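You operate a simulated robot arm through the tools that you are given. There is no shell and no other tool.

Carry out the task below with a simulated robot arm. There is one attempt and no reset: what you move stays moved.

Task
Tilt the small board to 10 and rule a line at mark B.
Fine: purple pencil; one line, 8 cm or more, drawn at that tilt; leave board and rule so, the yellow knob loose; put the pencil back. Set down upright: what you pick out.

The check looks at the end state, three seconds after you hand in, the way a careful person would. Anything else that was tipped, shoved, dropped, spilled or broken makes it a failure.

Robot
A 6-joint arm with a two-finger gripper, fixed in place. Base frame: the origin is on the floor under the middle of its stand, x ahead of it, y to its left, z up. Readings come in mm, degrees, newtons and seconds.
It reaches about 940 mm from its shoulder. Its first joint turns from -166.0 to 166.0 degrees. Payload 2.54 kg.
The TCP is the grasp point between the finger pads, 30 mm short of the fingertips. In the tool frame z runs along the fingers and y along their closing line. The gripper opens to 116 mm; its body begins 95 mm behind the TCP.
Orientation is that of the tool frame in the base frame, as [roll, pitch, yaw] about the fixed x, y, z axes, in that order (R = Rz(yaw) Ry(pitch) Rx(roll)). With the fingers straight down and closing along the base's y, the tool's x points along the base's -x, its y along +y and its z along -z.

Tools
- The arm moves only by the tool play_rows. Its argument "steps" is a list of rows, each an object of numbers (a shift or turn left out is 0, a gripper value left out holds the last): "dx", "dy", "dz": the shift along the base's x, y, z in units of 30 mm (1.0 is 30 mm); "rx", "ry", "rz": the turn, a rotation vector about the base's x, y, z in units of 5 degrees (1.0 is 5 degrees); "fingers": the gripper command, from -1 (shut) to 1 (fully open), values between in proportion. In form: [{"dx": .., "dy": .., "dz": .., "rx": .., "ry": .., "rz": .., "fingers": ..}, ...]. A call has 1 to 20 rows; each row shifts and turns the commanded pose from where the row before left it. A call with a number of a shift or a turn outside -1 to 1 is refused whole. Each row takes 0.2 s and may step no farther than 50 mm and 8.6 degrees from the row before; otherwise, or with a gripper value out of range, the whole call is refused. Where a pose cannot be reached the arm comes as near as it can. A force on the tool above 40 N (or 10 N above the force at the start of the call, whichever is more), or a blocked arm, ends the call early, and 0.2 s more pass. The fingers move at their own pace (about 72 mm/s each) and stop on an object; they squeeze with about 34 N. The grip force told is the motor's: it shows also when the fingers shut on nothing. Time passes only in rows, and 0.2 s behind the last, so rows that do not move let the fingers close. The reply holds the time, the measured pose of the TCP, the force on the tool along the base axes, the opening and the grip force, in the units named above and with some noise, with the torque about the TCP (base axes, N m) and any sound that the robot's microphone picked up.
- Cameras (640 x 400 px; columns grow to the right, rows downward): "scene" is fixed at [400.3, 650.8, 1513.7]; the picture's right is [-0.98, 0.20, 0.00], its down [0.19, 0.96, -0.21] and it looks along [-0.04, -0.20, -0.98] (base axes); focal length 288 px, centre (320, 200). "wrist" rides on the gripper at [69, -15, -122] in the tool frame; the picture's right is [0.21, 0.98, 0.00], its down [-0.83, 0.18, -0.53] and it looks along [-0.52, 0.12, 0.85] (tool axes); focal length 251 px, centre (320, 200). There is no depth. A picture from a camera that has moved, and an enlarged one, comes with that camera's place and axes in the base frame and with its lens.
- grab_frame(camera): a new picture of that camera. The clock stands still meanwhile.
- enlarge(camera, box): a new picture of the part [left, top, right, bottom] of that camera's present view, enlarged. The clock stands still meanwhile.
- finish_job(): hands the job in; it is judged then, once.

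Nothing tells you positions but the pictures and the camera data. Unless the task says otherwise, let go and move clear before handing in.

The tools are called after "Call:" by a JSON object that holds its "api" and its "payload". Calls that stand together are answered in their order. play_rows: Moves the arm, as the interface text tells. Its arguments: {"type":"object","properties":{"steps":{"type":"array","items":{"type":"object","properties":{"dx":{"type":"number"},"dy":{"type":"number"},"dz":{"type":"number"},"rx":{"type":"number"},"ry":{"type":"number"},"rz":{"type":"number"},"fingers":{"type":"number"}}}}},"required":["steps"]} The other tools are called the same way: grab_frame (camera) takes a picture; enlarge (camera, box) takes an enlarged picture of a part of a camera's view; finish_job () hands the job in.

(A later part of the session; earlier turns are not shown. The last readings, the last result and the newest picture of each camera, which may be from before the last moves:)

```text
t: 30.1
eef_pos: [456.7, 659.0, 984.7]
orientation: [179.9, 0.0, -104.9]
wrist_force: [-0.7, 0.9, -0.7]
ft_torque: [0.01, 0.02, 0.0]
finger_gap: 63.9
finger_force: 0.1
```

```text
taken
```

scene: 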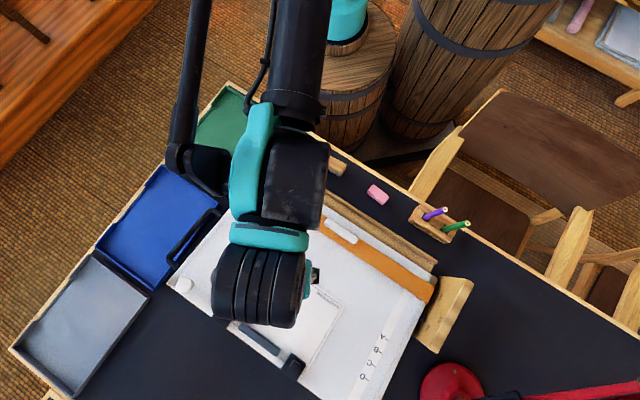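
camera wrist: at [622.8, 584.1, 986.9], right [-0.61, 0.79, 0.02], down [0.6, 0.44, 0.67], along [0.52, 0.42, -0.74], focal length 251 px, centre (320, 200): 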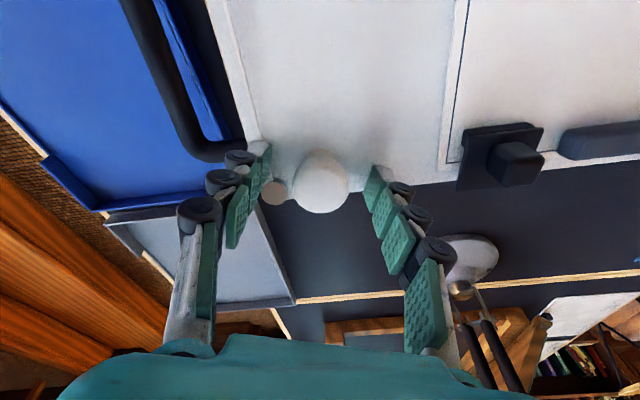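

The board is holding its tilt. I'll continue the swing to face the gauge and then pitch the camera lower.

Call:
{"api": "play_rows", "payload": {"steps": [{"dx": -0.47, "dy": 0.236, "rz": 1}, {"dx": -0.47, "dy": 0.236, "rz": 1}, {"dx": -0.47, "dy": 0.236, "rz": 1}, {"dx": -0.47, "dy": 0.236, "rz": 1}, {"dx": -0.47, "dy": 0.236, "rz": 1}, {"dx": -0.47, "dy": 0.236, "rz": 1}, {"dx": -0.47, "dy": 0.236, "rz": 1}, {"dx": -0.47, "dy": 0.236, "rz": 1}, {"dx": -0.47, "dy": 0.236, "rz": 1}, {"dx": -0.47, "dy": 0.236, "rz": 1}, {"dx": -0.47, "dy": 0.236, "rz": 1}, {"dx": -0.47, "dy": 0.236, "rz": 1}, {"dz": -0.5, "rx": 0.65, "ry": 0.65}, {"dz": -0.5, "rx": 0.65, "ry": 0.65}, {"dz": -0.5, "rx": 0.65, "ry": 0.65}, {"dz": -0.5, "rx": 0.65, "ry": 0.65}, {"dz": -0.5, "rx": 0.65, "ry": 0.65}]}}

Call:
{"api": "grab_frame", "payload": {"camera": "wrist"}}

Call:
{"api": "enlarge", "payload": {"camera": "wrist", "box": [240, 80, 400, 210]}}

```text
t: 33.8
eef_pos: [287.3, 746.5, 908.2]
orientation: [179.8, 23.1, -44.9]
wrist_force: [0.5, 0.3, 1.1]
ft_torque: [0.0, -0.02, 0.0]
finger_gap: 63.8
finger_force: 0.1
```

```text
taken
camera wrist: at [377.7, 679.3, 992.3], right [-0.55, -0.83, -0.08], down [-0.52, 0.26, 0.82], along [-0.66, 0.49, -0.57], focal length 251 px, centre (320, 200)
```

wrist: 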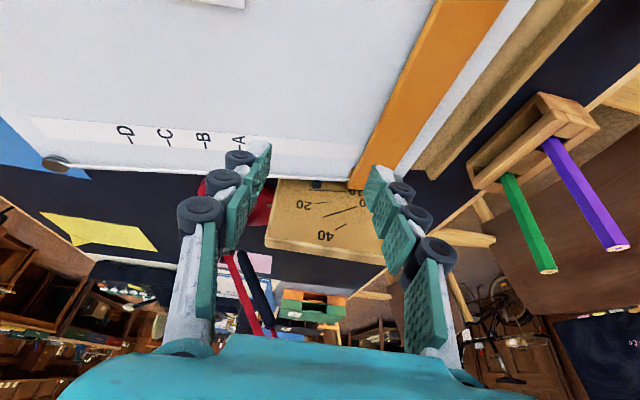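

```text
3.08 times, centred on (320, 145) of wrist
camera zoom: at [377.7, 679.3, 992.3], right [-0.55, -0.83, -0.08], down [-0.52, 0.26, 0.82], along [-0.66, 0.49, -0.57], focal length 774 px, centre (320, 369)
```

zoom: 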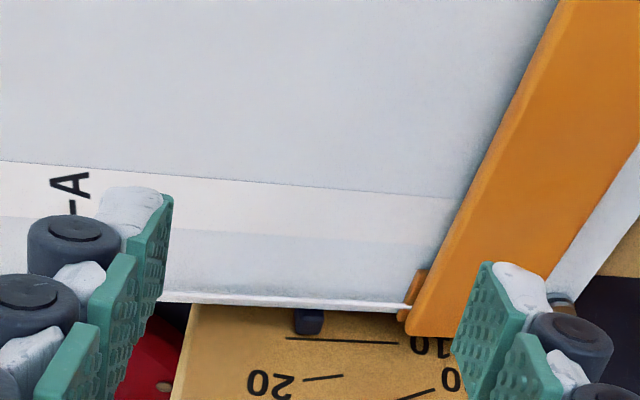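

The pointer now overlaps the left part of the 10 line, so the tilt is about right. I'll zoom in to compare the pointer and board edge against that line precisely.

Call:
{"api": "enlarge", "payload": {"camera": "wrist", "box": [285, 170, 365, 220]}}

Call:
{"api": "enlarge", "payload": {"camera": "wrist", "box": [20, 130, 380, 230]}}

```text
8.00 times, centred on (325, 195) of wrist
camera zoom: at [377.7, 679.3, 992.3], right [-0.55, -0.83, -0.08], down [-0.52, 0.26, 0.82], along [-0.66, 0.49, -0.57], focal length 2012 px, centre (280, 240)
```

zoom: 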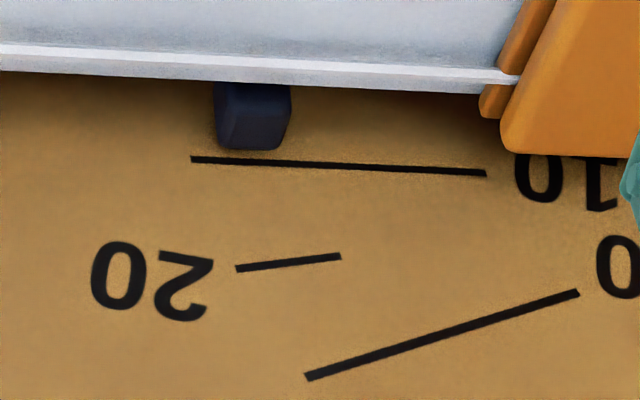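

```text
1.78 times, centred on (200, 180) of wrist
camera zoom: at [377.7, 679.3, 992.3], right [-0.55, -0.83, -0.08], down [-0.52, 0.26, 0.82], along [-0.66, 0.49, -0.57], focal length 447 px, centre (533, 236)
```

zoom: 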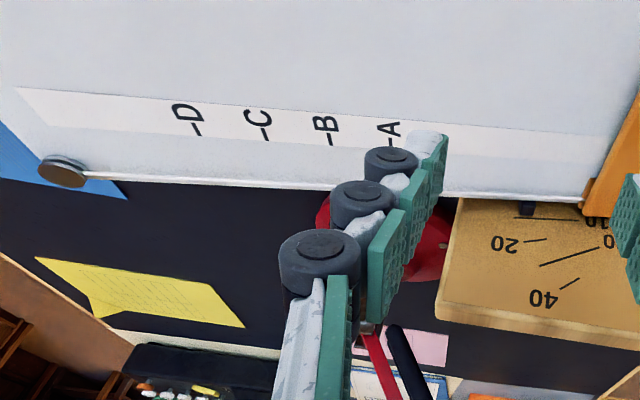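

The 10 line's slope matches my camera model exactly, so I can compare the board's edge direction to it. I'll zoom into both ends of the board edge and strip to pin the tilt down.

Call:
{"api": "enlarge", "payload": {"camera": "wrist", "box": [60, 140, 140, 190]}}

Call:
{"api": "enlarge", "payload": {"camera": "wrist", "box": [140, 140, 220, 190]}}

Call:
{"api": "enlarge", "payload": {"camera": "wrist", "box": [270, 140, 350, 190]}}

```text
8.00 times, centred on (100, 165) of wrist
camera zoom: at [377.7, 679.3, 992.3], right [-0.55, -0.83, -0.08], down [-0.52, 0.26, 0.82], along [-0.66, 0.49, -0.57], focal length 2012 px, centre (2080, 480)
```

zoom: 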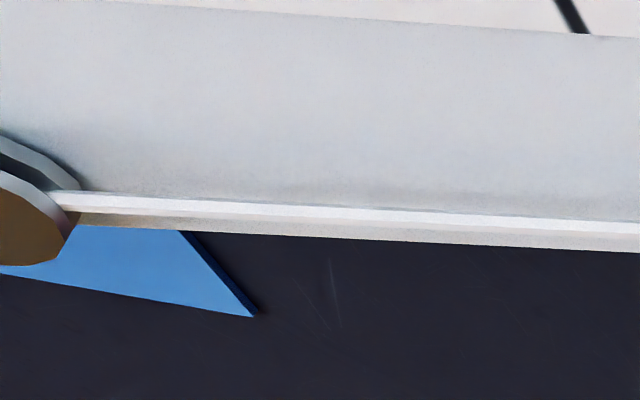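

```text
8.00 times, centred on (180, 165) of wrist
camera zoom: at [377.7, 679.3, 992.3], right [-0.55, -0.83, -0.08], down [-0.52, 0.26, 0.82], along [-0.66, 0.49, -0.57], focal length 2012 px, centre (1440, 480)
```

zoom: 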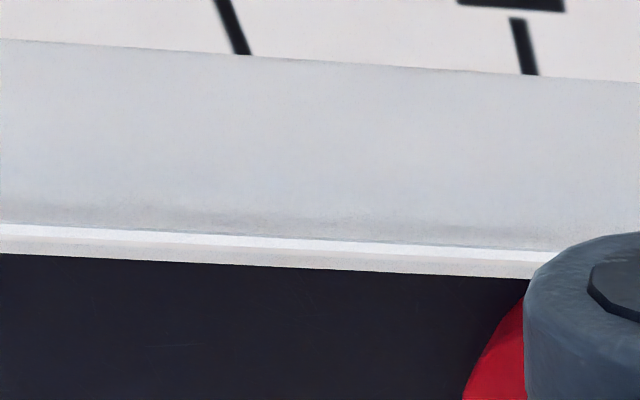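

```text
8.00 times, centred on (310, 165) of wrist
camera zoom: at [377.7, 679.3, 992.3], right [-0.55, -0.83, -0.08], down [-0.52, 0.26, 0.82], along [-0.66, 0.49, -0.57], focal length 2012 px, centre (400, 480)
```

zoom: 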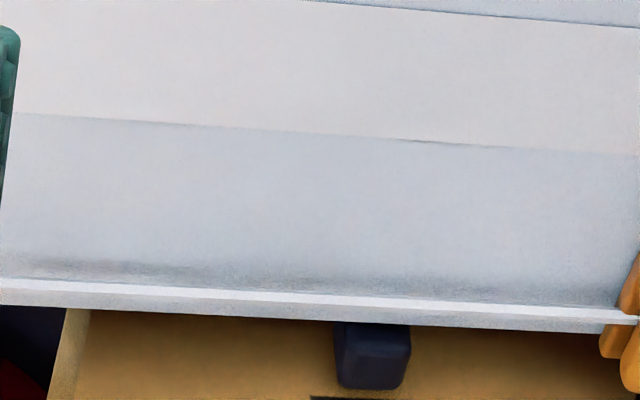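

The gauge lines reconstruct to a pivot at v≈613, z≈790, and my estimates of the board's tilt range from 9.5 to 10.5°. I'll level the gripper, move it over the rule's white handle, and use the fixed camera on the marks for an independent check.

Call:
{"api": "play_rows", "payload": {"steps": [{"dx": 0.33, "dy": -0.82, "dz": 0.4, "rx": -0.65, "ry": -0.65}, {"dx": 0.33, "dy": -0.82, "dz": 0.4, "rx": -0.65, "ry": -0.65}, {"dx": 0.33, "dy": -0.82, "dz": 0.4, "rx": -0.65, "ry": -0.65}, {"dx": 0.33, "dy": -0.82, "dz": 0.4, "rx": -0.65, "ry": -0.65}, {"dx": 0.33, "dy": -0.82, "dz": 0.1, "rx": -0.65, "ry": -0.65}, {"dx": 0.33, "dy": -0.82}]}}

Call:
{"api": "enlarge", "payload": {"camera": "scene", "box": [330, 300, 480, 400]}}

Call:
{"api": "grab_frame", "payload": {"camera": "wrist"}}

Call:
{"api": "enlarge", "payload": {"camera": "wrist", "box": [240, 20, 400, 140]}}

```text
t: 35.1
eef_pos: [346.3, 598.2, 962.0]
orientation: [179.9, 0.0, -44.8]
wrist_force: [0.1, -0.3, 0.2]
ft_torque: [-0.04, -0.02, -0.01]
finger_gap: 63.8
finger_force: 0.0
```

```text
4.00 times, centred on (405, 350) of scene
camera zoom: at [400.3, 650.8, 1513.7], right [-0.98, 0.2, 0.0], down [0.19, 0.96, -0.21], along [-0.04, -0.2, -0.98], focal length 1153 px, centre (-20, -400)
```

zoom: 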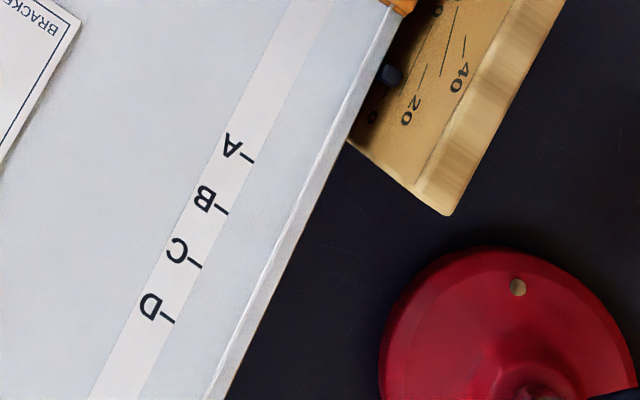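

```text
taken
camera wrist: at [406.7, 561.7, 1083.1], right [-0.54, -0.84, 0.0], down [-0.71, 0.46, 0.53], along [-0.45, 0.29, -0.85], focal length 251 px, centre (320, 200)
```

wrist: 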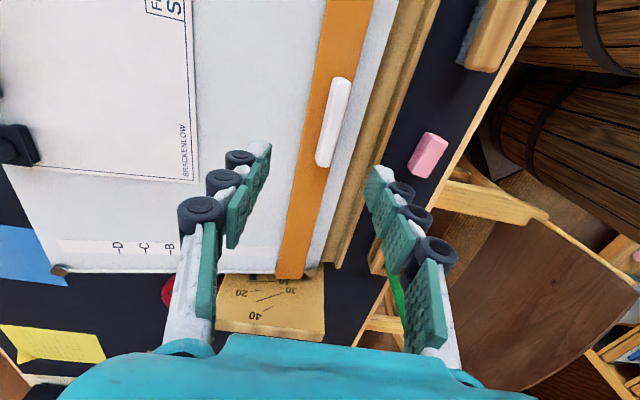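

```text
3.33 times, centred on (320, 80) of wrist
camera zoom: at [406.7, 561.7, 1083.1], right [-0.54, -0.84, 0.0], down [-0.71, 0.46, 0.53], along [-0.45, 0.29, -0.85], focal length 838 px, centre (320, 600)
```

zoom: 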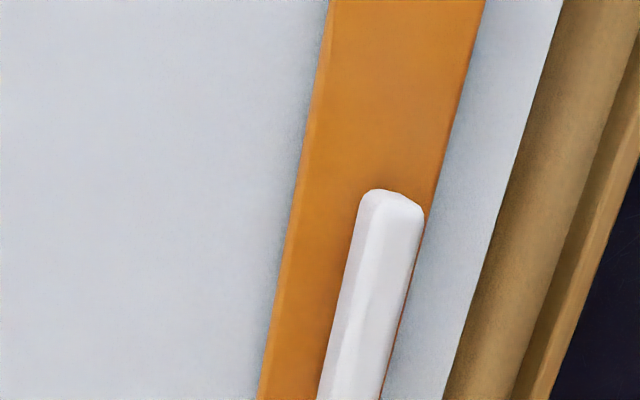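

Averaging these checks puts the board at about 10.1°, right on the mark. The rule has its bevel on the far edge, which is the ruling edge; next I'll approach the white rule handle with the gripper square to the tilted board.

Call:
{"api": "play_rows", "payload": {"steps": [{"dx": -0.2, "dy": -0.19, "dz": -0.7, "rx": 0.47, "ry": -0.47, "fingers": -0.2}, {"dx": -0.2, "dy": -0.19, "dz": -0.7, "rx": 0.47, "ry": -0.47}, {"dx": -0.21, "dy": -0.19, "dz": -0.67, "rx": 0.47, "ry": -0.47}]}}

Call:
{"api": "grab_frame", "payload": {"camera": "wrist"}}

Call:
{"api": "enlarge", "payload": {"camera": "wrist", "box": [240, 40, 400, 180]}}

```text
t: 36.0
eef_pos: [328.6, 581.1, 899.9]
orientation: [-170.1, 0.0, -44.9]
wrist_force: [0.1, -0.3, 0.8]
ft_torque: [0.03, -0.01, 0.04]
finger_gap: 46.3
finger_force: 0.1
```

```text
taken
camera wrist: at [373.8, 528.6, 1020.5], right [-0.53, -0.83, -0.17], down [-0.78, 0.39, 0.5], along [-0.35, 0.39, -0.85], focal length 251 px, centre (320, 200)
```

wrist: 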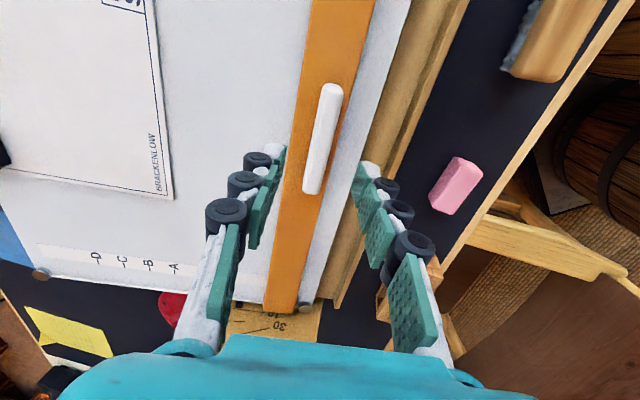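

```text
2.86 times, centred on (320, 110) of wrist
camera zoom: at [373.8, 528.6, 1020.5], right [-0.53, -0.83, -0.17], down [-0.78, 0.39, 0.5], along [-0.35, 0.39, -0.85], focal length 718 px, centre (320, 457)
```

zoom: 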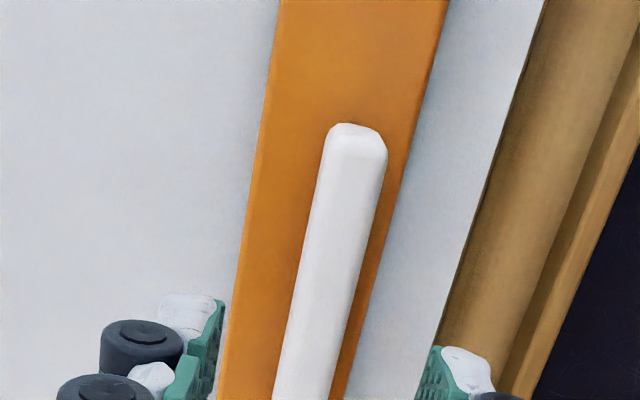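

The handle bar lies right under the fingers, lined up with the tool axis. I'll go down along the tool axis in small steps and check before closing.

Call:
{"api": "play_rows", "payload": {"steps": [{"dx": 0.04, "dy": 0.04, "dz": -0.49}, {"dx": 0.055, "dy": 0.055, "dz": -0.49}, {"dx": 0.061, "dy": 0.061, "dz": -0.49}, {"dx": 0.05, "dy": 0.05, "dz": -0.35}]}}

Call:
{"api": "grab_frame", "payload": {"camera": "wrist"}}

Call:
{"api": "enlarge", "payload": {"camera": "wrist", "box": [250, 90, 390, 200]}}

```text
t: 37.0
eef_pos: [334.8, 587.8, 843.2]
orientation: [-170.2, 0.0, -45.1]
wrist_force: [0.3, 0.6, -0.7]
ft_torque: [0.03, 0.02, -0.03]
finger_gap: 46.5
finger_force: 0.1
```

```text
taken
camera wrist: at [380.0, 535.3, 965.0], right [-0.53, -0.83, -0.17], down [-0.77, 0.39, 0.5], along [-0.35, 0.39, -0.85], focal length 251 px, centre (320, 200)
```

wrist: 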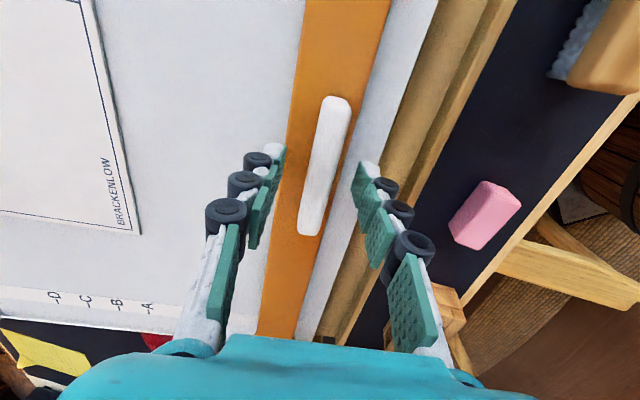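

```text
3.64 times, centred on (320, 145) of wrist
camera zoom: at [380.0, 535.3, 965.0], right [-0.53, -0.83, -0.17], down [-0.77, 0.39, 0.5], along [-0.35, 0.39, -0.85], focal length 914 px, centre (320, 400)
```

zoom: 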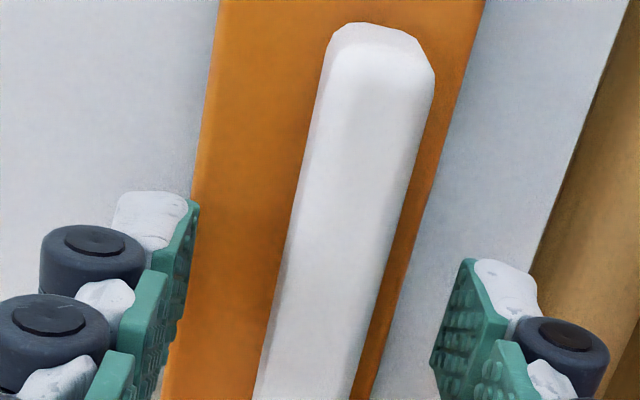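

The bar is centred between the fingers, but I want to confirm the depth before closing. I'll check the fixed camera.

Call:
{"api": "enlarge", "payload": {"camera": "scene", "box": [270, 170, 410, 280]}}

Call:
{"api": "enlarge", "payload": {"camera": "wrist", "box": [280, 80, 380, 250]}}

```text
3.64 times, centred on (340, 225) of scene
camera zoom: at [400.3, 650.8, 1513.7], right [-0.98, 0.2, 0.0], down [0.19, 0.96, -0.21], along [-0.04, -0.2, -0.98], focal length 1048 px, centre (247, 109)
```

zoom: 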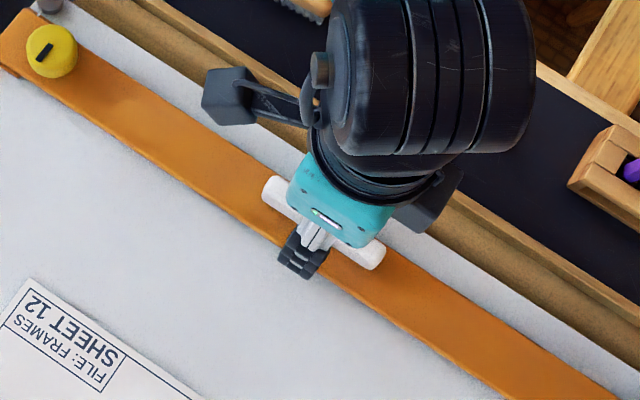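

```text
2.35 times, centred on (330, 165) of wrist
camera zoom: at [380.0, 535.3, 965.0], right [-0.53, -0.83, -0.17], down [-0.77, 0.39, 0.5], along [-0.35, 0.39, -0.85], focal length 592 px, centre (296, 282)
```

zoom: 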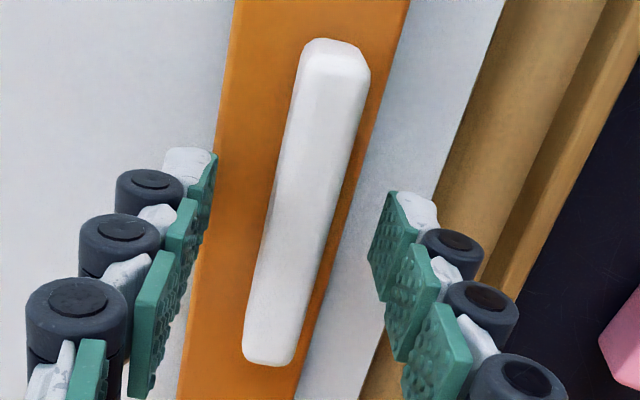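

Triangulating again puts the bar's top about 9 mm below the fingertips. I'll lower 17 mm more along the tool axis and look again.

Call:
{"api": "play_rows", "payload": {"steps": [{"dx": 0.035, "dy": 0.035, "dz": -0.28}, {"dx": 0.035, "dy": 0.035, "dz": -0.28}, {}]}}

Call:
{"api": "enlarge", "payload": {"camera": "wrist", "box": [240, 100, 400, 260]}}

Call:
{"api": "enlarge", "payload": {"camera": "scene", "box": [310, 210, 380, 260]}}

```text
t: 37.8
eef_pos: [336.7, 589.3, 826.7]
orientation: [-170.1, 0.1, -45.1]
wrist_force: [11.5, 10.9, 21.7]
ft_torque: [0.52, -0.7, -0.1]
finger_gap: 63.7
finger_force: 12.6
```

```text
2.50 times, centred on (320, 180) of wrist
camera zoom: at [382.7, 537.8, 949.2], right [-0.53, -0.83, -0.17], down [-0.78, 0.39, 0.5], along [-0.35, 0.39, -0.85], focal length 629 px, centre (320, 250)
```

zoom: 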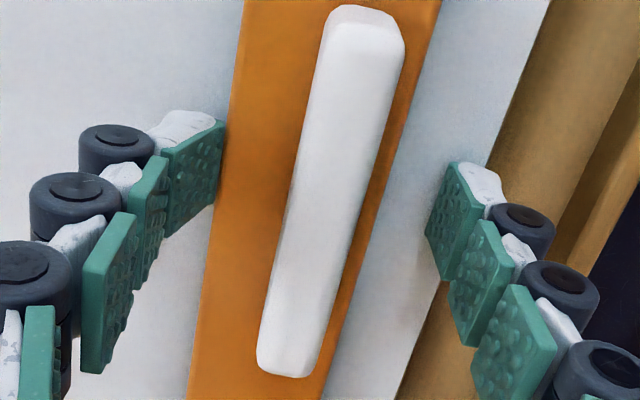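

```text
8.00 times, centred on (345, 235) of scene
camera zoom: at [400.3, 650.8, 1513.7], right [-0.98, 0.2, 0.0], down [0.19, 0.96, -0.21], along [-0.04, -0.2, -0.98], focal length 2306 px, centre (120, -80)
```

zoom: 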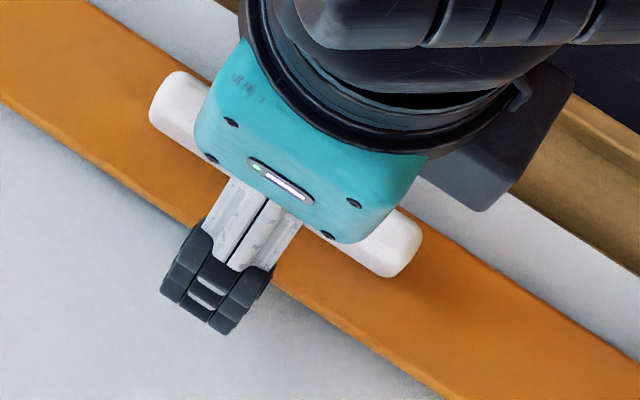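

The fingertips touched the board (22 N and the fingers spread), so my first height estimate was the right one. I'm backing off 13 mm right away.

Call:
{"api": "play_rows", "payload": {"steps": [{"dx": -0.027, "dy": -0.027, "dz": 0.22}, {"dx": -0.027, "dy": -0.027, "dz": 0.22}, {}]}}

Call:
{"api": "grab_frame", "payload": {"camera": "wrist"}}

Call:
{"api": "enlarge", "payload": {"camera": "scene", "box": [200, 140, 460, 400]}}

```text
t: 38.5
eef_pos: [334.5, 587.5, 840.6]
orientation: [-170.1, 0.0, -45.0]
wrist_force: [1.7, 2.0, 2.2]
ft_torque: [0.11, -0.08, 0.01]
finger_gap: 48.8
finger_force: 2.4
```

```text
taken
camera wrist: at [379.7, 535.3, 962.0], right [-0.53, -0.83, -0.17], down [-0.77, 0.39, 0.5], along [-0.35, 0.39, -0.85], focal length 251 px, centre (320, 200)
```

wrist: 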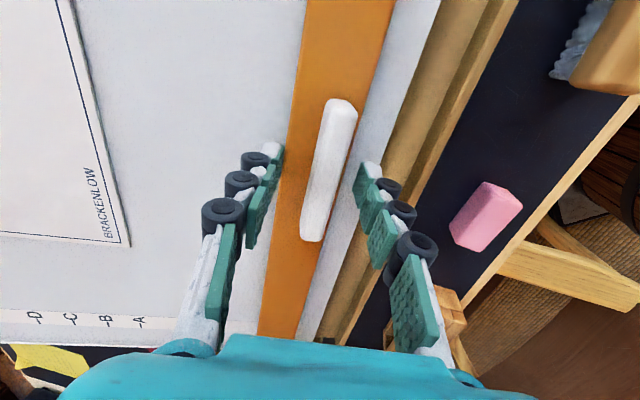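

```text
1.54 times, centred on (330, 270) of scene
camera zoom: at [400.3, 650.8, 1513.7], right [-0.98, 0.2, 0.0], down [0.19, 0.96, -0.21], along [-0.04, -0.2, -0.98], focal length 444 px, centre (305, 92)
```

zoom: 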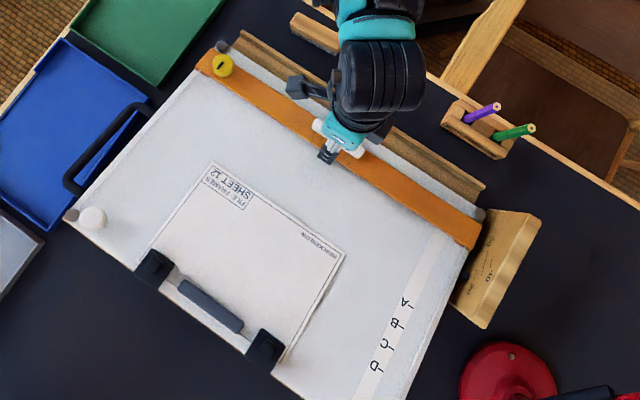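

Contact force is nearly gone. I'll rise 3 mm so the tips don't drag on the rule, then close on the handle.

Call:
{"api": "play_rows", "payload": {"steps": [{"dx": -0.012, "dy": -0.012, "dz": 0.1, "fingers": -0.2}, {"fingers": -0.6}, {"fingers": -1}, {"fingers": -1}, {"fingers": -1}]}}

Call:
{"api": "grab_frame", "payload": {"camera": "wrist"}}

```text
t: 39.8
eef_pos: [334.2, 587.5, 842.4]
orientation: [-170.1, -0.1, -45.0]
wrist_force: [1.5, -0.4, -13.0]
ft_torque: [0.4, -0.39, -0.03]
finger_gap: 16.6
finger_force: 42.1
```

```text
taken
camera wrist: at [380.1, 535.1, 964.5], right [-0.53, -0.83, -0.17], down [-0.77, 0.39, 0.5], along [-0.35, 0.39, -0.85], focal length 251 px, centre (320, 200)
```

wrist: 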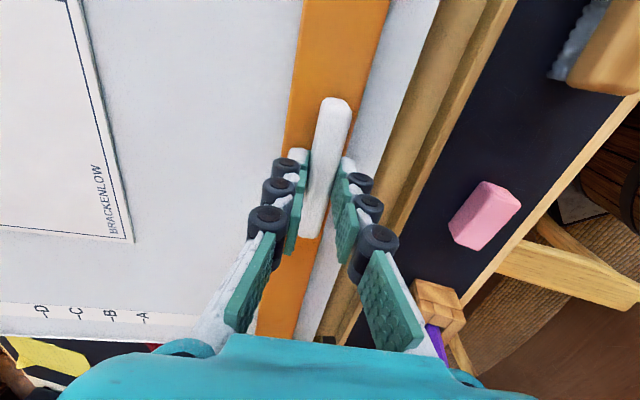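

The handle is gripped (16.6 mm). I'll push gently 1.5 mm at a time along the tilted board to find out whether the rule is locked.

Call:
{"api": "play_rows", "payload": {"steps": [{"dx": 0.035, "dy": 0.035, "dz": 0.0087}, {}]}}

Call:
{"api": "play_rows", "payload": {"steps": [{"dx": 0.035, "dy": 0.035, "dz": 0.0087}, {}]}}

```text
t: 40.4
eef_pos: [336.1, 589.4, 843.0]
orientation: [-170.2, -0.1, -44.9]
wrist_force: [-0.7, 1.4, -18.3]
ft_torque: [0.47, -0.57, -0.08]
finger_gap: 15.9
finger_force: 41.6
```

```text
t: 41.0
eef_pos: [337.2, 591.0, 842.9]
orientation: [-170.1, 0.0, -44.9]
wrist_force: [-3.7, 4.6, -9.9]
ft_torque: [0.53, -0.41, -0.09]
finger_gap: 16.3
finger_force: 41.6
```

The tool moves with little resistance. I'll go another 10 mm and check in the picture that the rule itself moves and stays square.

Call:
{"api": "play_rows", "payload": {"steps": [{"dx": 0.07, "dy": 0.07, "dz": 0.0}, {"dx": 0.07, "dy": 0.07, "dz": 0.017}, {"dx": 0.07, "dy": 0.07, "dz": 0.017}, {}]}}

Call:
{"api": "enlarge", "payload": {"camera": "scene", "box": [200, 140, 460, 400]}}

Call:
{"api": "grab_frame", "payload": {"camera": "wrist"}}

```text
t: 42.0
eef_pos: [343.0, 596.6, 843.8]
orientation: [-170.2, 0.0, -44.9]
wrist_force: [-4.8, 3.7, -11.0]
ft_torque: [0.61, 0.05, -0.22]
finger_gap: 15.7
finger_force: 41.0
```

```text
1.54 times, centred on (330, 270) of scene
camera zoom: at [400.3, 650.8, 1513.7], right [-0.98, 0.2, 0.0], down [0.19, 0.96, -0.21], along [-0.04, -0.2, -0.98], focal length 444 px, centre (305, 92)
```

zoom: 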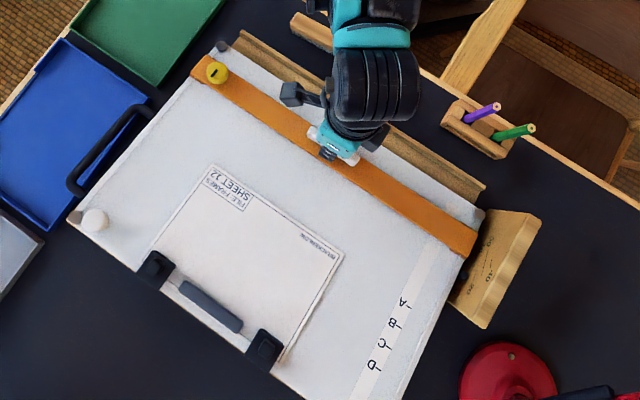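

```text
taken
camera wrist: at [388.6, 543.6, 966.0], right [-0.53, -0.83, -0.17], down [-0.77, 0.39, 0.5], along [-0.35, 0.39, -0.85], focal length 251 px, centre (320, 200)
```

wrist: 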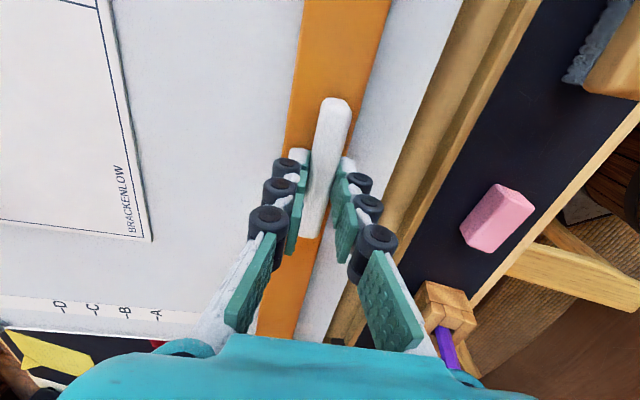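

The rule and its yellow knob move together freely, so the rule isn't locked. I'll check that the board's tilt hasn't changed during this.

Call:
{"api": "enlarge", "payload": {"camera": "scene", "box": [330, 300, 480, 400]}}

Call:
{"api": "enlarge", "payload": {"camera": "scene", "box": [390, 270, 480, 340]}}

Call:
{"api": "enlarge", "payload": {"camera": "scene", "box": [120, 220, 280, 340]}}

```text
4.00 times, centred on (405, 350) of scene
camera zoom: at [400.3, 650.8, 1513.7], right [-0.98, 0.2, 0.0], down [0.19, 0.96, -0.21], along [-0.04, -0.2, -0.98], focal length 1153 px, centre (-20, -400)
```

zoom: 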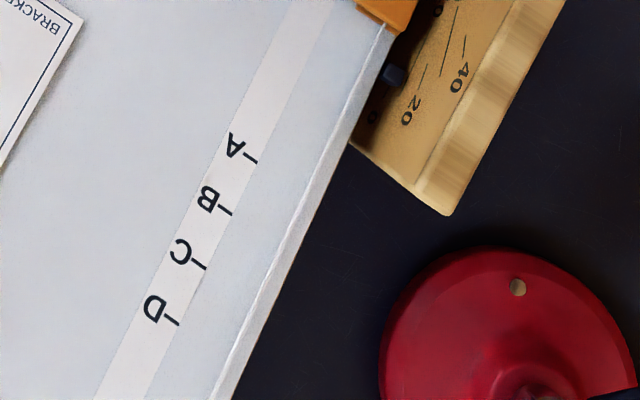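

```text
5.71 times, centred on (435, 305) of scene
camera zoom: at [400.3, 650.8, 1513.7], right [-0.98, 0.2, 0.0], down [0.19, 0.96, -0.21], along [-0.04, -0.2, -0.98], focal length 1647 px, centre (-337, -400)
```

zoom: 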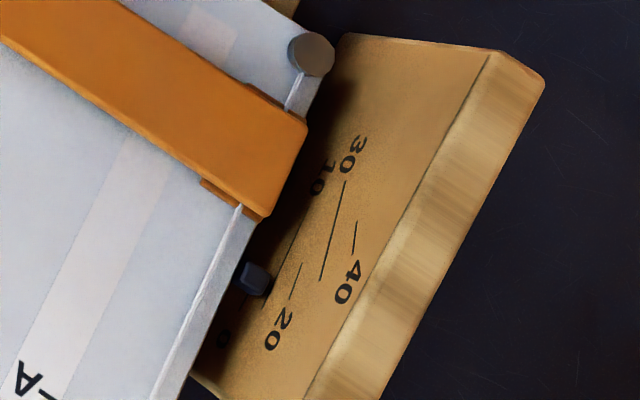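

```text
3.33 times, centred on (200, 280) of scene
camera zoom: at [400.3, 650.8, 1513.7], right [-0.98, 0.2, 0.0], down [0.19, 0.96, -0.21], along [-0.04, -0.2, -0.98], focal length 961 px, centre (720, -67)
```

zoom: 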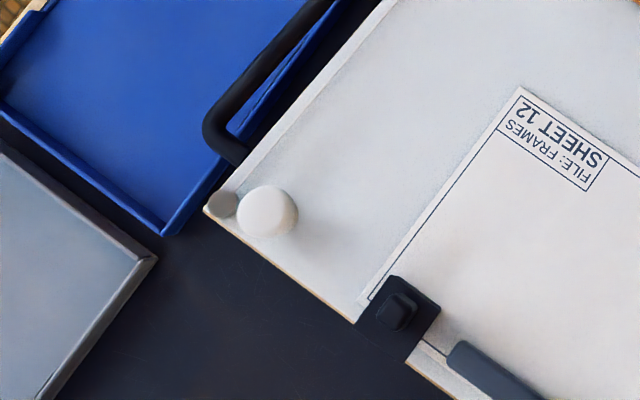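

Comparing the tick marks, the tilt has crept up to about 12° from the contact and the upward pull on the handle. I'll trim it later at the knob; for now I'll loosen the fingers so they only straddle the bar, rise slightly, and push the rule without loading the board.

Call:
{"api": "play_rows", "payload": {"steps": [{"fingers": -0.55}, {"dx": -0.012, "dy": -0.012, "dz": 0.1, "fingers": -0.55}, {"fingers": -0.55}]}}

Call:
{"api": "enlarge", "payload": {"camera": "scene", "box": [330, 300, 480, 400]}}

Call:
{"api": "enlarge", "payload": {"camera": "scene", "box": [120, 220, 280, 340]}}

Call:
{"api": "grab_frame", "payload": {"camera": "wrist"}}

```text
t: 42.8
eef_pos: [343.0, 594.8, 847.3]
orientation: [-170.2, 0.0, -44.9]
wrist_force: [0.4, -0.1, -0.4]
ft_torque: [0.0, 0.0, 0.02]
finger_gap: 25.9
finger_force: 0.1
```

```text
4.00 times, centred on (405, 350) of scene
camera zoom: at [400.3, 650.8, 1513.7], right [-0.98, 0.2, 0.0], down [0.19, 0.96, -0.21], along [-0.04, -0.2, -0.98], focal length 1153 px, centre (-20, -400)
```

zoom: 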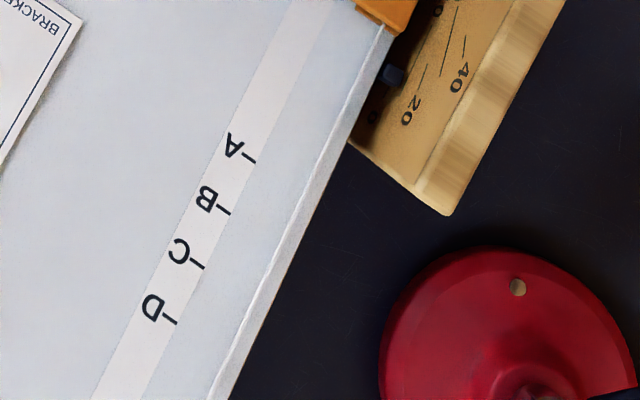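

```text
3.33 times, centred on (200, 280) of scene
camera zoom: at [400.3, 650.8, 1513.7], right [-0.98, 0.2, 0.0], down [0.19, 0.96, -0.21], along [-0.04, -0.2, -0.98], focal length 961 px, centre (720, -67)
```

zoom: 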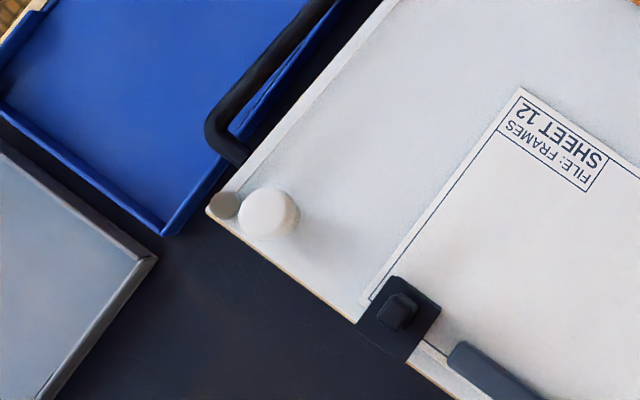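

```text
taken
camera wrist: at [388.3, 542.7, 969.3], right [-0.53, -0.83, -0.17], down [-0.77, 0.39, 0.5], along [-0.35, 0.39, -0.85], focal length 251 px, centre (320, 200)
```

wrist: 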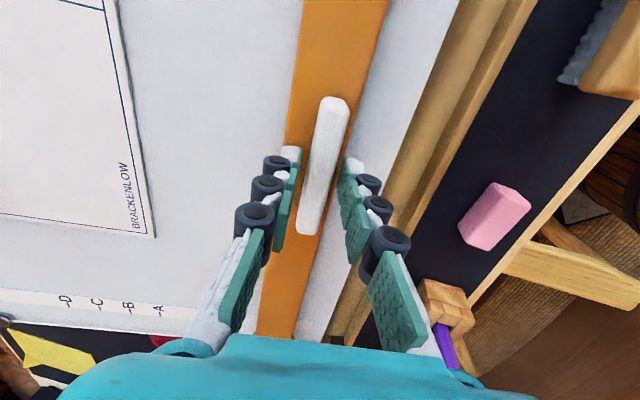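

The load is gone and the fingers loosely straddle the bar. I'll push the rule about 60 mm up the board in small steps.

Call:
{"api": "play_rows", "payload": {"steps": [{"dx": 0.1157, "dy": 0.1157, "dz": 0.032}, {"dx": 0.1157, "dy": 0.1157, "dz": 0.032}, {"dx": 0.1157, "dy": 0.1157, "dz": 0.032}, {"dx": 0.1157, "dy": 0.1157, "dz": 0.032}, {"dx": 0.1157, "dy": 0.1157, "dz": 0.032}, {"dx": 0.1157, "dy": 0.1157, "dz": 0.032}, {"dx": 0.1157, "dy": 0.1157, "dz": 0.032}, {"dx": 0.1157, "dy": 0.1157, "dz": 0.032}, {"dx": 0.1157, "dy": 0.1157, "dz": 0.032}, {"dx": 0.1157, "dy": 0.1157, "dz": 0.032}, {"dx": 0.1157, "dy": 0.1157, "dz": 0.032}, {"dx": 0.1157, "dy": 0.1157, "dz": 0.032}]}}

Call:
{"api": "enlarge", "payload": {"camera": "scene", "box": [200, 140, 460, 400]}}

Call:
{"api": "grab_frame", "payload": {"camera": "wrist"}}

```text
t: 45.4
eef_pos: [386.0, 638.0, 858.1]
orientation: [-170.2, 0.0, -45.0]
wrist_force: [-0.6, -1.4, -0.9]
ft_torque: [-0.04, 0.04, 0.0]
finger_gap: 27.4
finger_force: 1.6
```

```text
1.54 times, centred on (330, 270) of scene
camera zoom: at [400.3, 650.8, 1513.7], right [-0.98, 0.2, 0.0], down [0.19, 0.96, -0.21], along [-0.04, -0.2, -0.98], focal length 444 px, centre (305, 92)
```

zoom: 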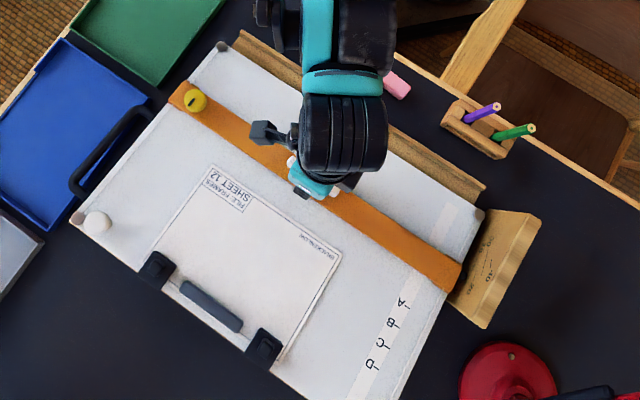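

```text
taken
camera wrist: at [431.4, 585.2, 981.0], right [-0.53, -0.83, -0.17], down [-0.77, 0.39, 0.5], along [-0.35, 0.39, -0.85], focal length 251 px, centre (320, 200)
```

wrist: 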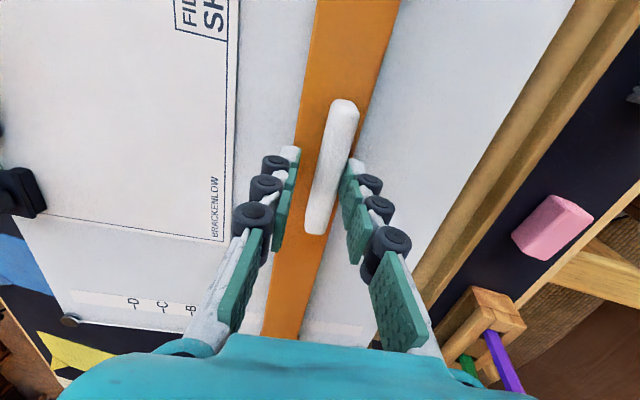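

The rule slides smoothly with under 2 N. I'll push another 60 mm.

Call:
{"api": "play_rows", "payload": {"steps": [{"dx": 0.1157, "dy": 0.1157, "dz": 0.031}, {"dx": 0.1157, "dy": 0.1157, "dz": 0.031}, {"dx": 0.1157, "dy": 0.1157, "dz": 0.031}, {"dx": 0.1157, "dy": 0.1157, "dz": 0.031}, {"dx": 0.1157, "dy": 0.1157, "dz": 0.031}, {"dx": 0.1157, "dy": 0.1157, "dz": 0.031}, {"dx": 0.1157, "dy": 0.1157, "dz": 0.031}, {"dx": 0.1157, "dy": 0.1157, "dz": 0.031}, {"dx": 0.1157, "dy": 0.1157, "dz": 0.031}, {"dx": 0.1157, "dy": 0.1157, "dz": 0.031}, {"dx": 0.1157, "dy": 0.1157, "dz": 0.031}, {"dx": 0.1157, "dy": 0.1157, "dz": 0.031}]}}

Call:
{"api": "enlarge", "payload": {"camera": "scene", "box": [330, 300, 450, 400]}}

Call:
{"api": "grab_frame", "payload": {"camera": "wrist"}}

```text
t: 48.0
eef_pos: [427.7, 678.9, 869.7]
orientation: [-170.2, 0.1, -45.0]
wrist_force: [-0.6, -1.1, -0.6]
ft_torque: [-0.07, 0.05, -0.03]
finger_gap: 27.6
finger_force: 0.7
```

```text
4.00 times, centred on (390, 350) of scene
camera zoom: at [400.3, 650.8, 1513.7], right [-0.98, 0.2, 0.0], down [0.19, 0.96, -0.21], along [-0.04, -0.2, -0.98], focal length 1153 px, centre (40, -400)
```

zoom: 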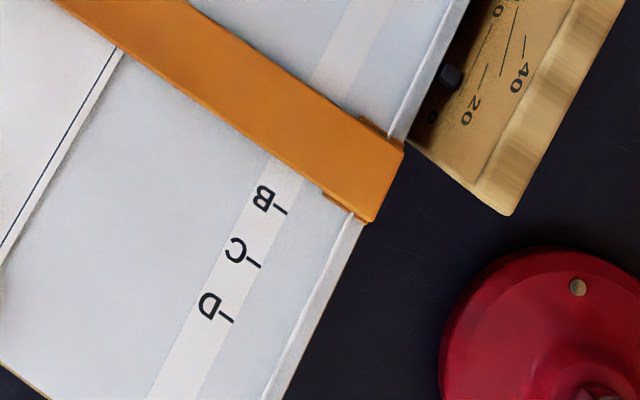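

```text
taken
camera wrist: at [473.0, 627.2, 991.4], right [-0.53, -0.83, -0.17], down [-0.78, 0.39, 0.5], along [-0.35, 0.39, -0.85], focal length 251 px, centre (320, 200)
```

wrist: 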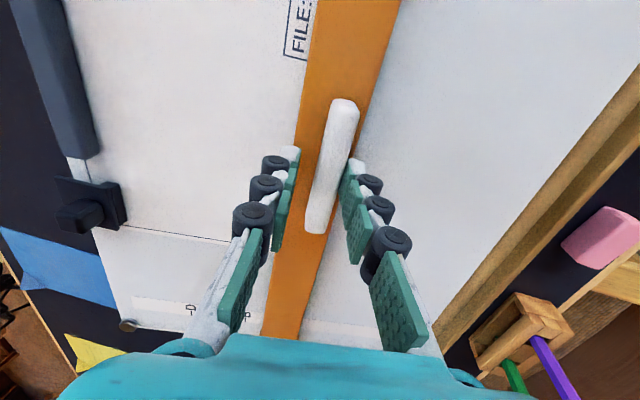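

The far edge of the rule is about 20 mm short of the B tick. I'll push 16 mm and measure again.

Call:
{"api": "play_rows", "payload": {"steps": [{"dx": 0.093, "dy": 0.093, "dz": 0.025}, {"dx": 0.093, "dy": 0.093, "dz": 0.025}, {"dx": 0.093, "dy": 0.093, "dz": 0.025}, {"dx": 0.093, "dy": 0.093, "dz": 0.025}, {}]}}

Call:
{"api": "enlarge", "payload": {"camera": "scene", "box": [360, 320, 440, 370]}}

Call:
{"api": "enlarge", "payload": {"camera": "scene", "box": [160, 160, 450, 400]}}

```text
t: 49.1
eef_pos: [438.4, 691.8, 872.5]
orientation: [-170.1, 0.1, -44.9]
wrist_force: [-1.1, -1.8, -1.1]
ft_torque: [0.02, 0.02, 0.01]
finger_gap: 27.8
finger_force: 1.1
```

```text
8.00 times, centred on (400, 345) of scene
camera zoom: at [400.3, 650.8, 1513.7], right [-0.98, 0.2, 0.0], down [0.19, 0.96, -0.21], along [-0.04, -0.2, -0.98], focal length 2306 px, centre (-320, -960)
```

zoom: 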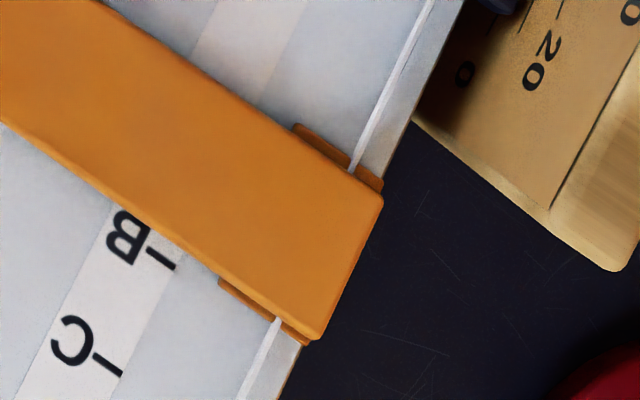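

```text
1.67 times, centred on (305, 280) of scene
camera zoom: at [400.3, 650.8, 1513.7], right [-0.98, 0.2, 0.0], down [0.19, 0.96, -0.21], along [-0.04, -0.2, -0.98], focal length 480 px, centre (345, 67)
```

zoom: 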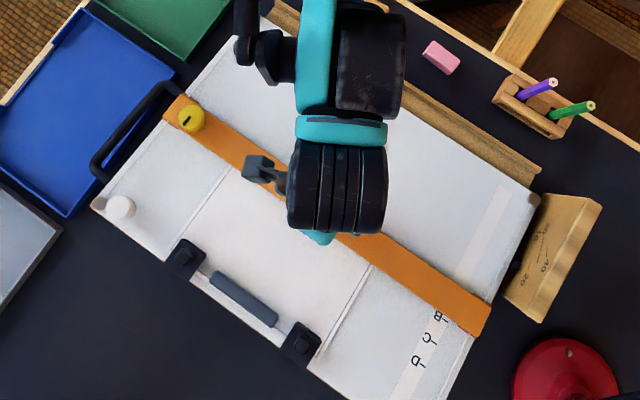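

About 5 mm remain to the B tick, and the fixed camera looks almost square onto the board there, so parallax is small. I'll push another 4.5 mm.

Call:
{"api": "play_rows", "payload": {"steps": [{"dx": 0.035, "dy": 0.035, "dz": 0.0093}, {"dx": 0.035, "dy": 0.035, "dz": 0.0093}, {"dx": 0.035, "dy": 0.035, "dz": 0.0093}, {}]}}

Call:
{"api": "enlarge", "payload": {"camera": "scene", "box": [360, 320, 440, 370]}}

```text
t: 50.1
eef_pos: [442.1, 694.4, 875.0]
orientation: [-170.2, 0.0, -45.0]
wrist_force: [-2.2, -1.5, -0.8]
ft_torque: [-0.03, 0.06, 0.0]
finger_gap: 28.1
finger_force: 1.8
```

```text
8.00 times, centred on (400, 345) of scene
camera zoom: at [400.3, 650.8, 1513.7], right [-0.98, 0.2, 0.0], down [0.19, 0.96, -0.21], along [-0.04, -0.2, -0.98], focal length 2306 px, centre (-320, -960)
```

zoom: 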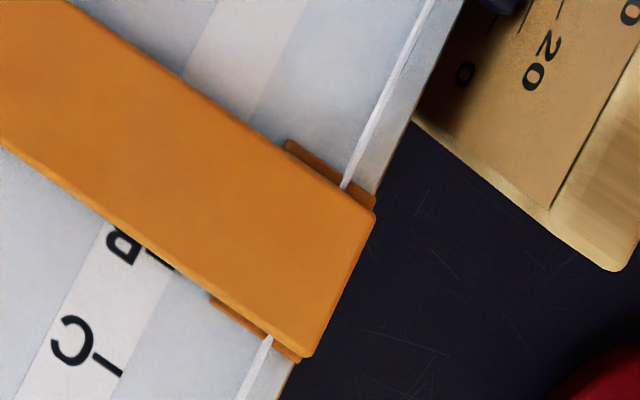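

The rule's far edge now runs right through the B tick. I'll open the fingers away from the bar and lift straight off along the tool axis.

Call:
{"api": "play_rows", "payload": {"steps": [{"fingers": -0.35}, {"fingers": -0.25}, {"dx": -0.06, "dy": -0.06, "dz": 0.49}, {"dx": -0.061, "dy": -0.061, "dz": 0.49}, {"dx": -0.061, "dy": -0.061, "dz": 0.49}, {"dx": -0.061, "dy": -0.061, "dz": 0.49}, {"dx": -0.061, "dy": -0.061, "dz": 0.49}]}}

Call:
{"api": "enlarge", "payload": {"camera": "scene", "box": [360, 320, 440, 370]}}

Call:
{"api": "enlarge", "payload": {"camera": "scene", "box": [160, 160, 450, 400]}}

Call:
{"api": "grab_frame", "payload": {"camera": "wrist"}}

```text
t: 51.8
eef_pos: [430.8, 684.2, 946.7]
orientation: [-170.2, -0.1, -45.0]
wrist_force: [0.0, 0.7, -0.2]
ft_torque: [-0.01, 0.03, -0.03]
finger_gap: 43.5
finger_force: 0.0
```

```text
8.00 times, centred on (400, 345) of scene
camera zoom: at [400.3, 650.8, 1513.7], right [-0.98, 0.2, 0.0], down [0.19, 0.96, -0.21], along [-0.04, -0.2, -0.98], focal length 2306 px, centre (-320, -960)
```

zoom: 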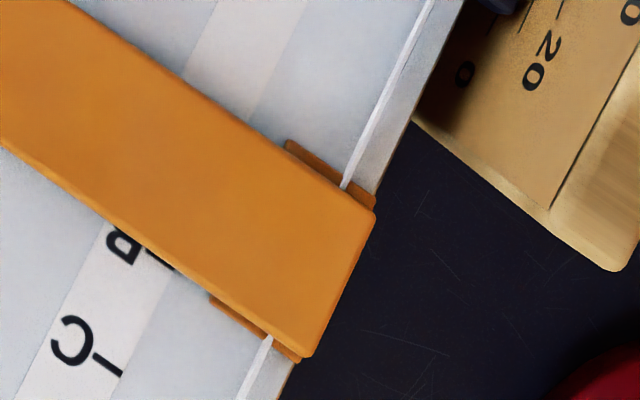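

```text
1.67 times, centred on (305, 280) of scene
camera zoom: at [400.3, 650.8, 1513.7], right [-0.98, 0.2, 0.0], down [0.19, 0.96, -0.21], along [-0.04, -0.2, -0.98], focal length 480 px, centre (345, 67)
```

zoom: 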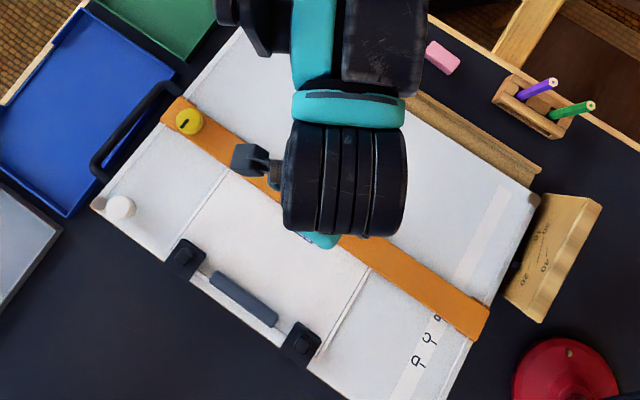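

```text
taken
camera wrist: at [477.0, 631.6, 1069.3], right [-0.53, -0.83, -0.17], down [-0.78, 0.39, 0.5], along [-0.35, 0.39, -0.85], focal length 251 px, centre (320, 200)
```

wrist: 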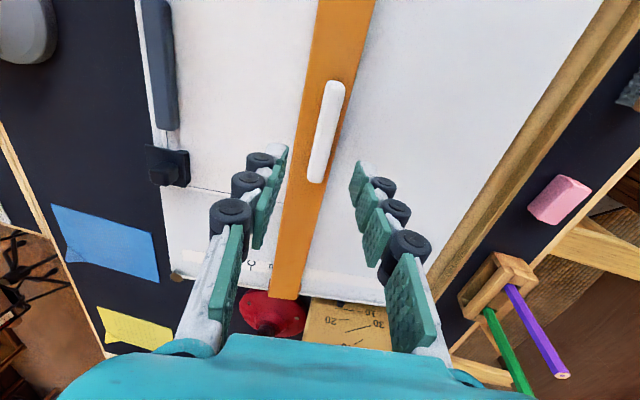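

The rule stays where I left it. I'll go back to the gauge viewpoint and check the tilt in the same view as before.

Call:
{"api": "play_rows", "payload": {"steps": [{"dx": -0.6, "dy": 0.26, "rx": -0.471, "ry": 0.471}, {"dx": -0.6, "dy": 0.26, "rx": -0.471, "ry": 0.471}, {"dx": -0.6, "dy": 0.26, "rx": -0.471, "ry": 0.471}, {"dx": -0.6, "dy": 0.26, "dz": -0.256, "rx": 0.65, "ry": 0.65}, {"dx": -0.6, "dy": 0.26, "dz": -0.256, "rx": 0.65, "ry": 0.65}, {"dx": -0.6, "dy": 0.26, "dz": -0.256, "rx": 0.65, "ry": 0.65}, {"dx": -0.6, "dy": 0.26, "dz": -0.256, "rx": 0.65, "ry": 0.65}, {"dx": -0.6, "dy": 0.26, "dz": -0.256, "rx": 0.65, "ry": 0.65}]}}

Call:
{"api": "enlarge", "payload": {"camera": "wrist", "box": [285, 170, 365, 220]}}

Call:
{"api": "grab_frame", "payload": {"camera": "wrist"}}

Call:
{"api": "enlarge", "payload": {"camera": "scene", "box": [330, 300, 480, 400]}}

```text
t: 53.5
eef_pos: [288.7, 747.6, 909.7]
orientation: [179.9, 23.1, -44.9]
wrist_force: [-0.4, 0.3, 0.2]
ft_torque: [0.0, -0.01, 0.01]
finger_gap: 43.3
finger_force: 0.0
```

```text
8.00 times, centred on (325, 195) of wrist
camera zoom: at [379.1, 680.1, 993.9], right [-0.55, -0.83, -0.08], down [-0.52, 0.26, 0.82], along [-0.66, 0.49, -0.57], focal length 2012 px, centre (280, 240)
```

zoom: 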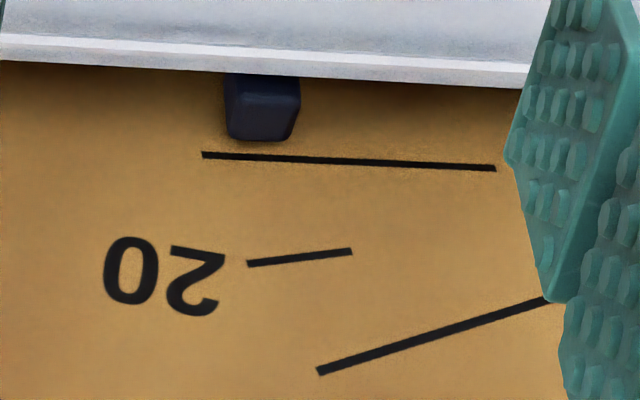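

```text
taken
camera wrist: at [379.1, 680.1, 993.9], right [-0.55, -0.83, -0.08], down [-0.52, 0.26, 0.82], along [-0.66, 0.49, -0.57], focal length 251 px, centre (320, 200)
```

wrist: 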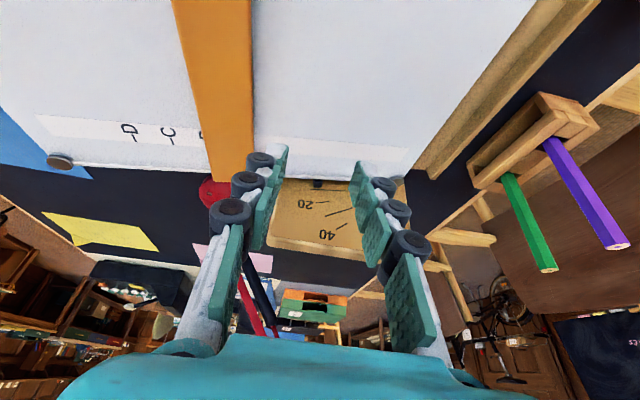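

```text
4.00 times, centred on (405, 350) of scene
camera zoom: at [400.3, 650.8, 1513.7], right [-0.98, 0.2, 0.0], down [0.19, 0.96, -0.21], along [-0.04, -0.2, -0.98], focal length 1153 px, centre (-20, -400)
```

zoom: 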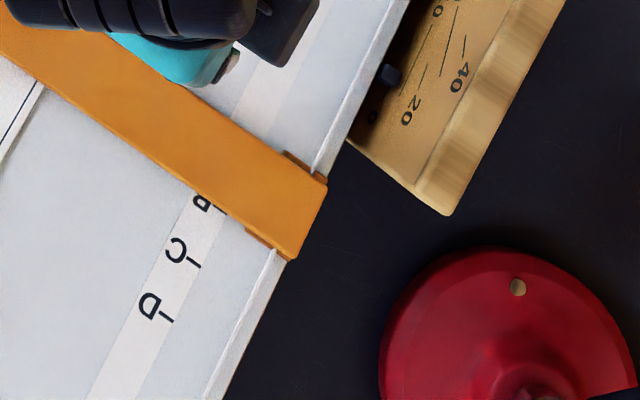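

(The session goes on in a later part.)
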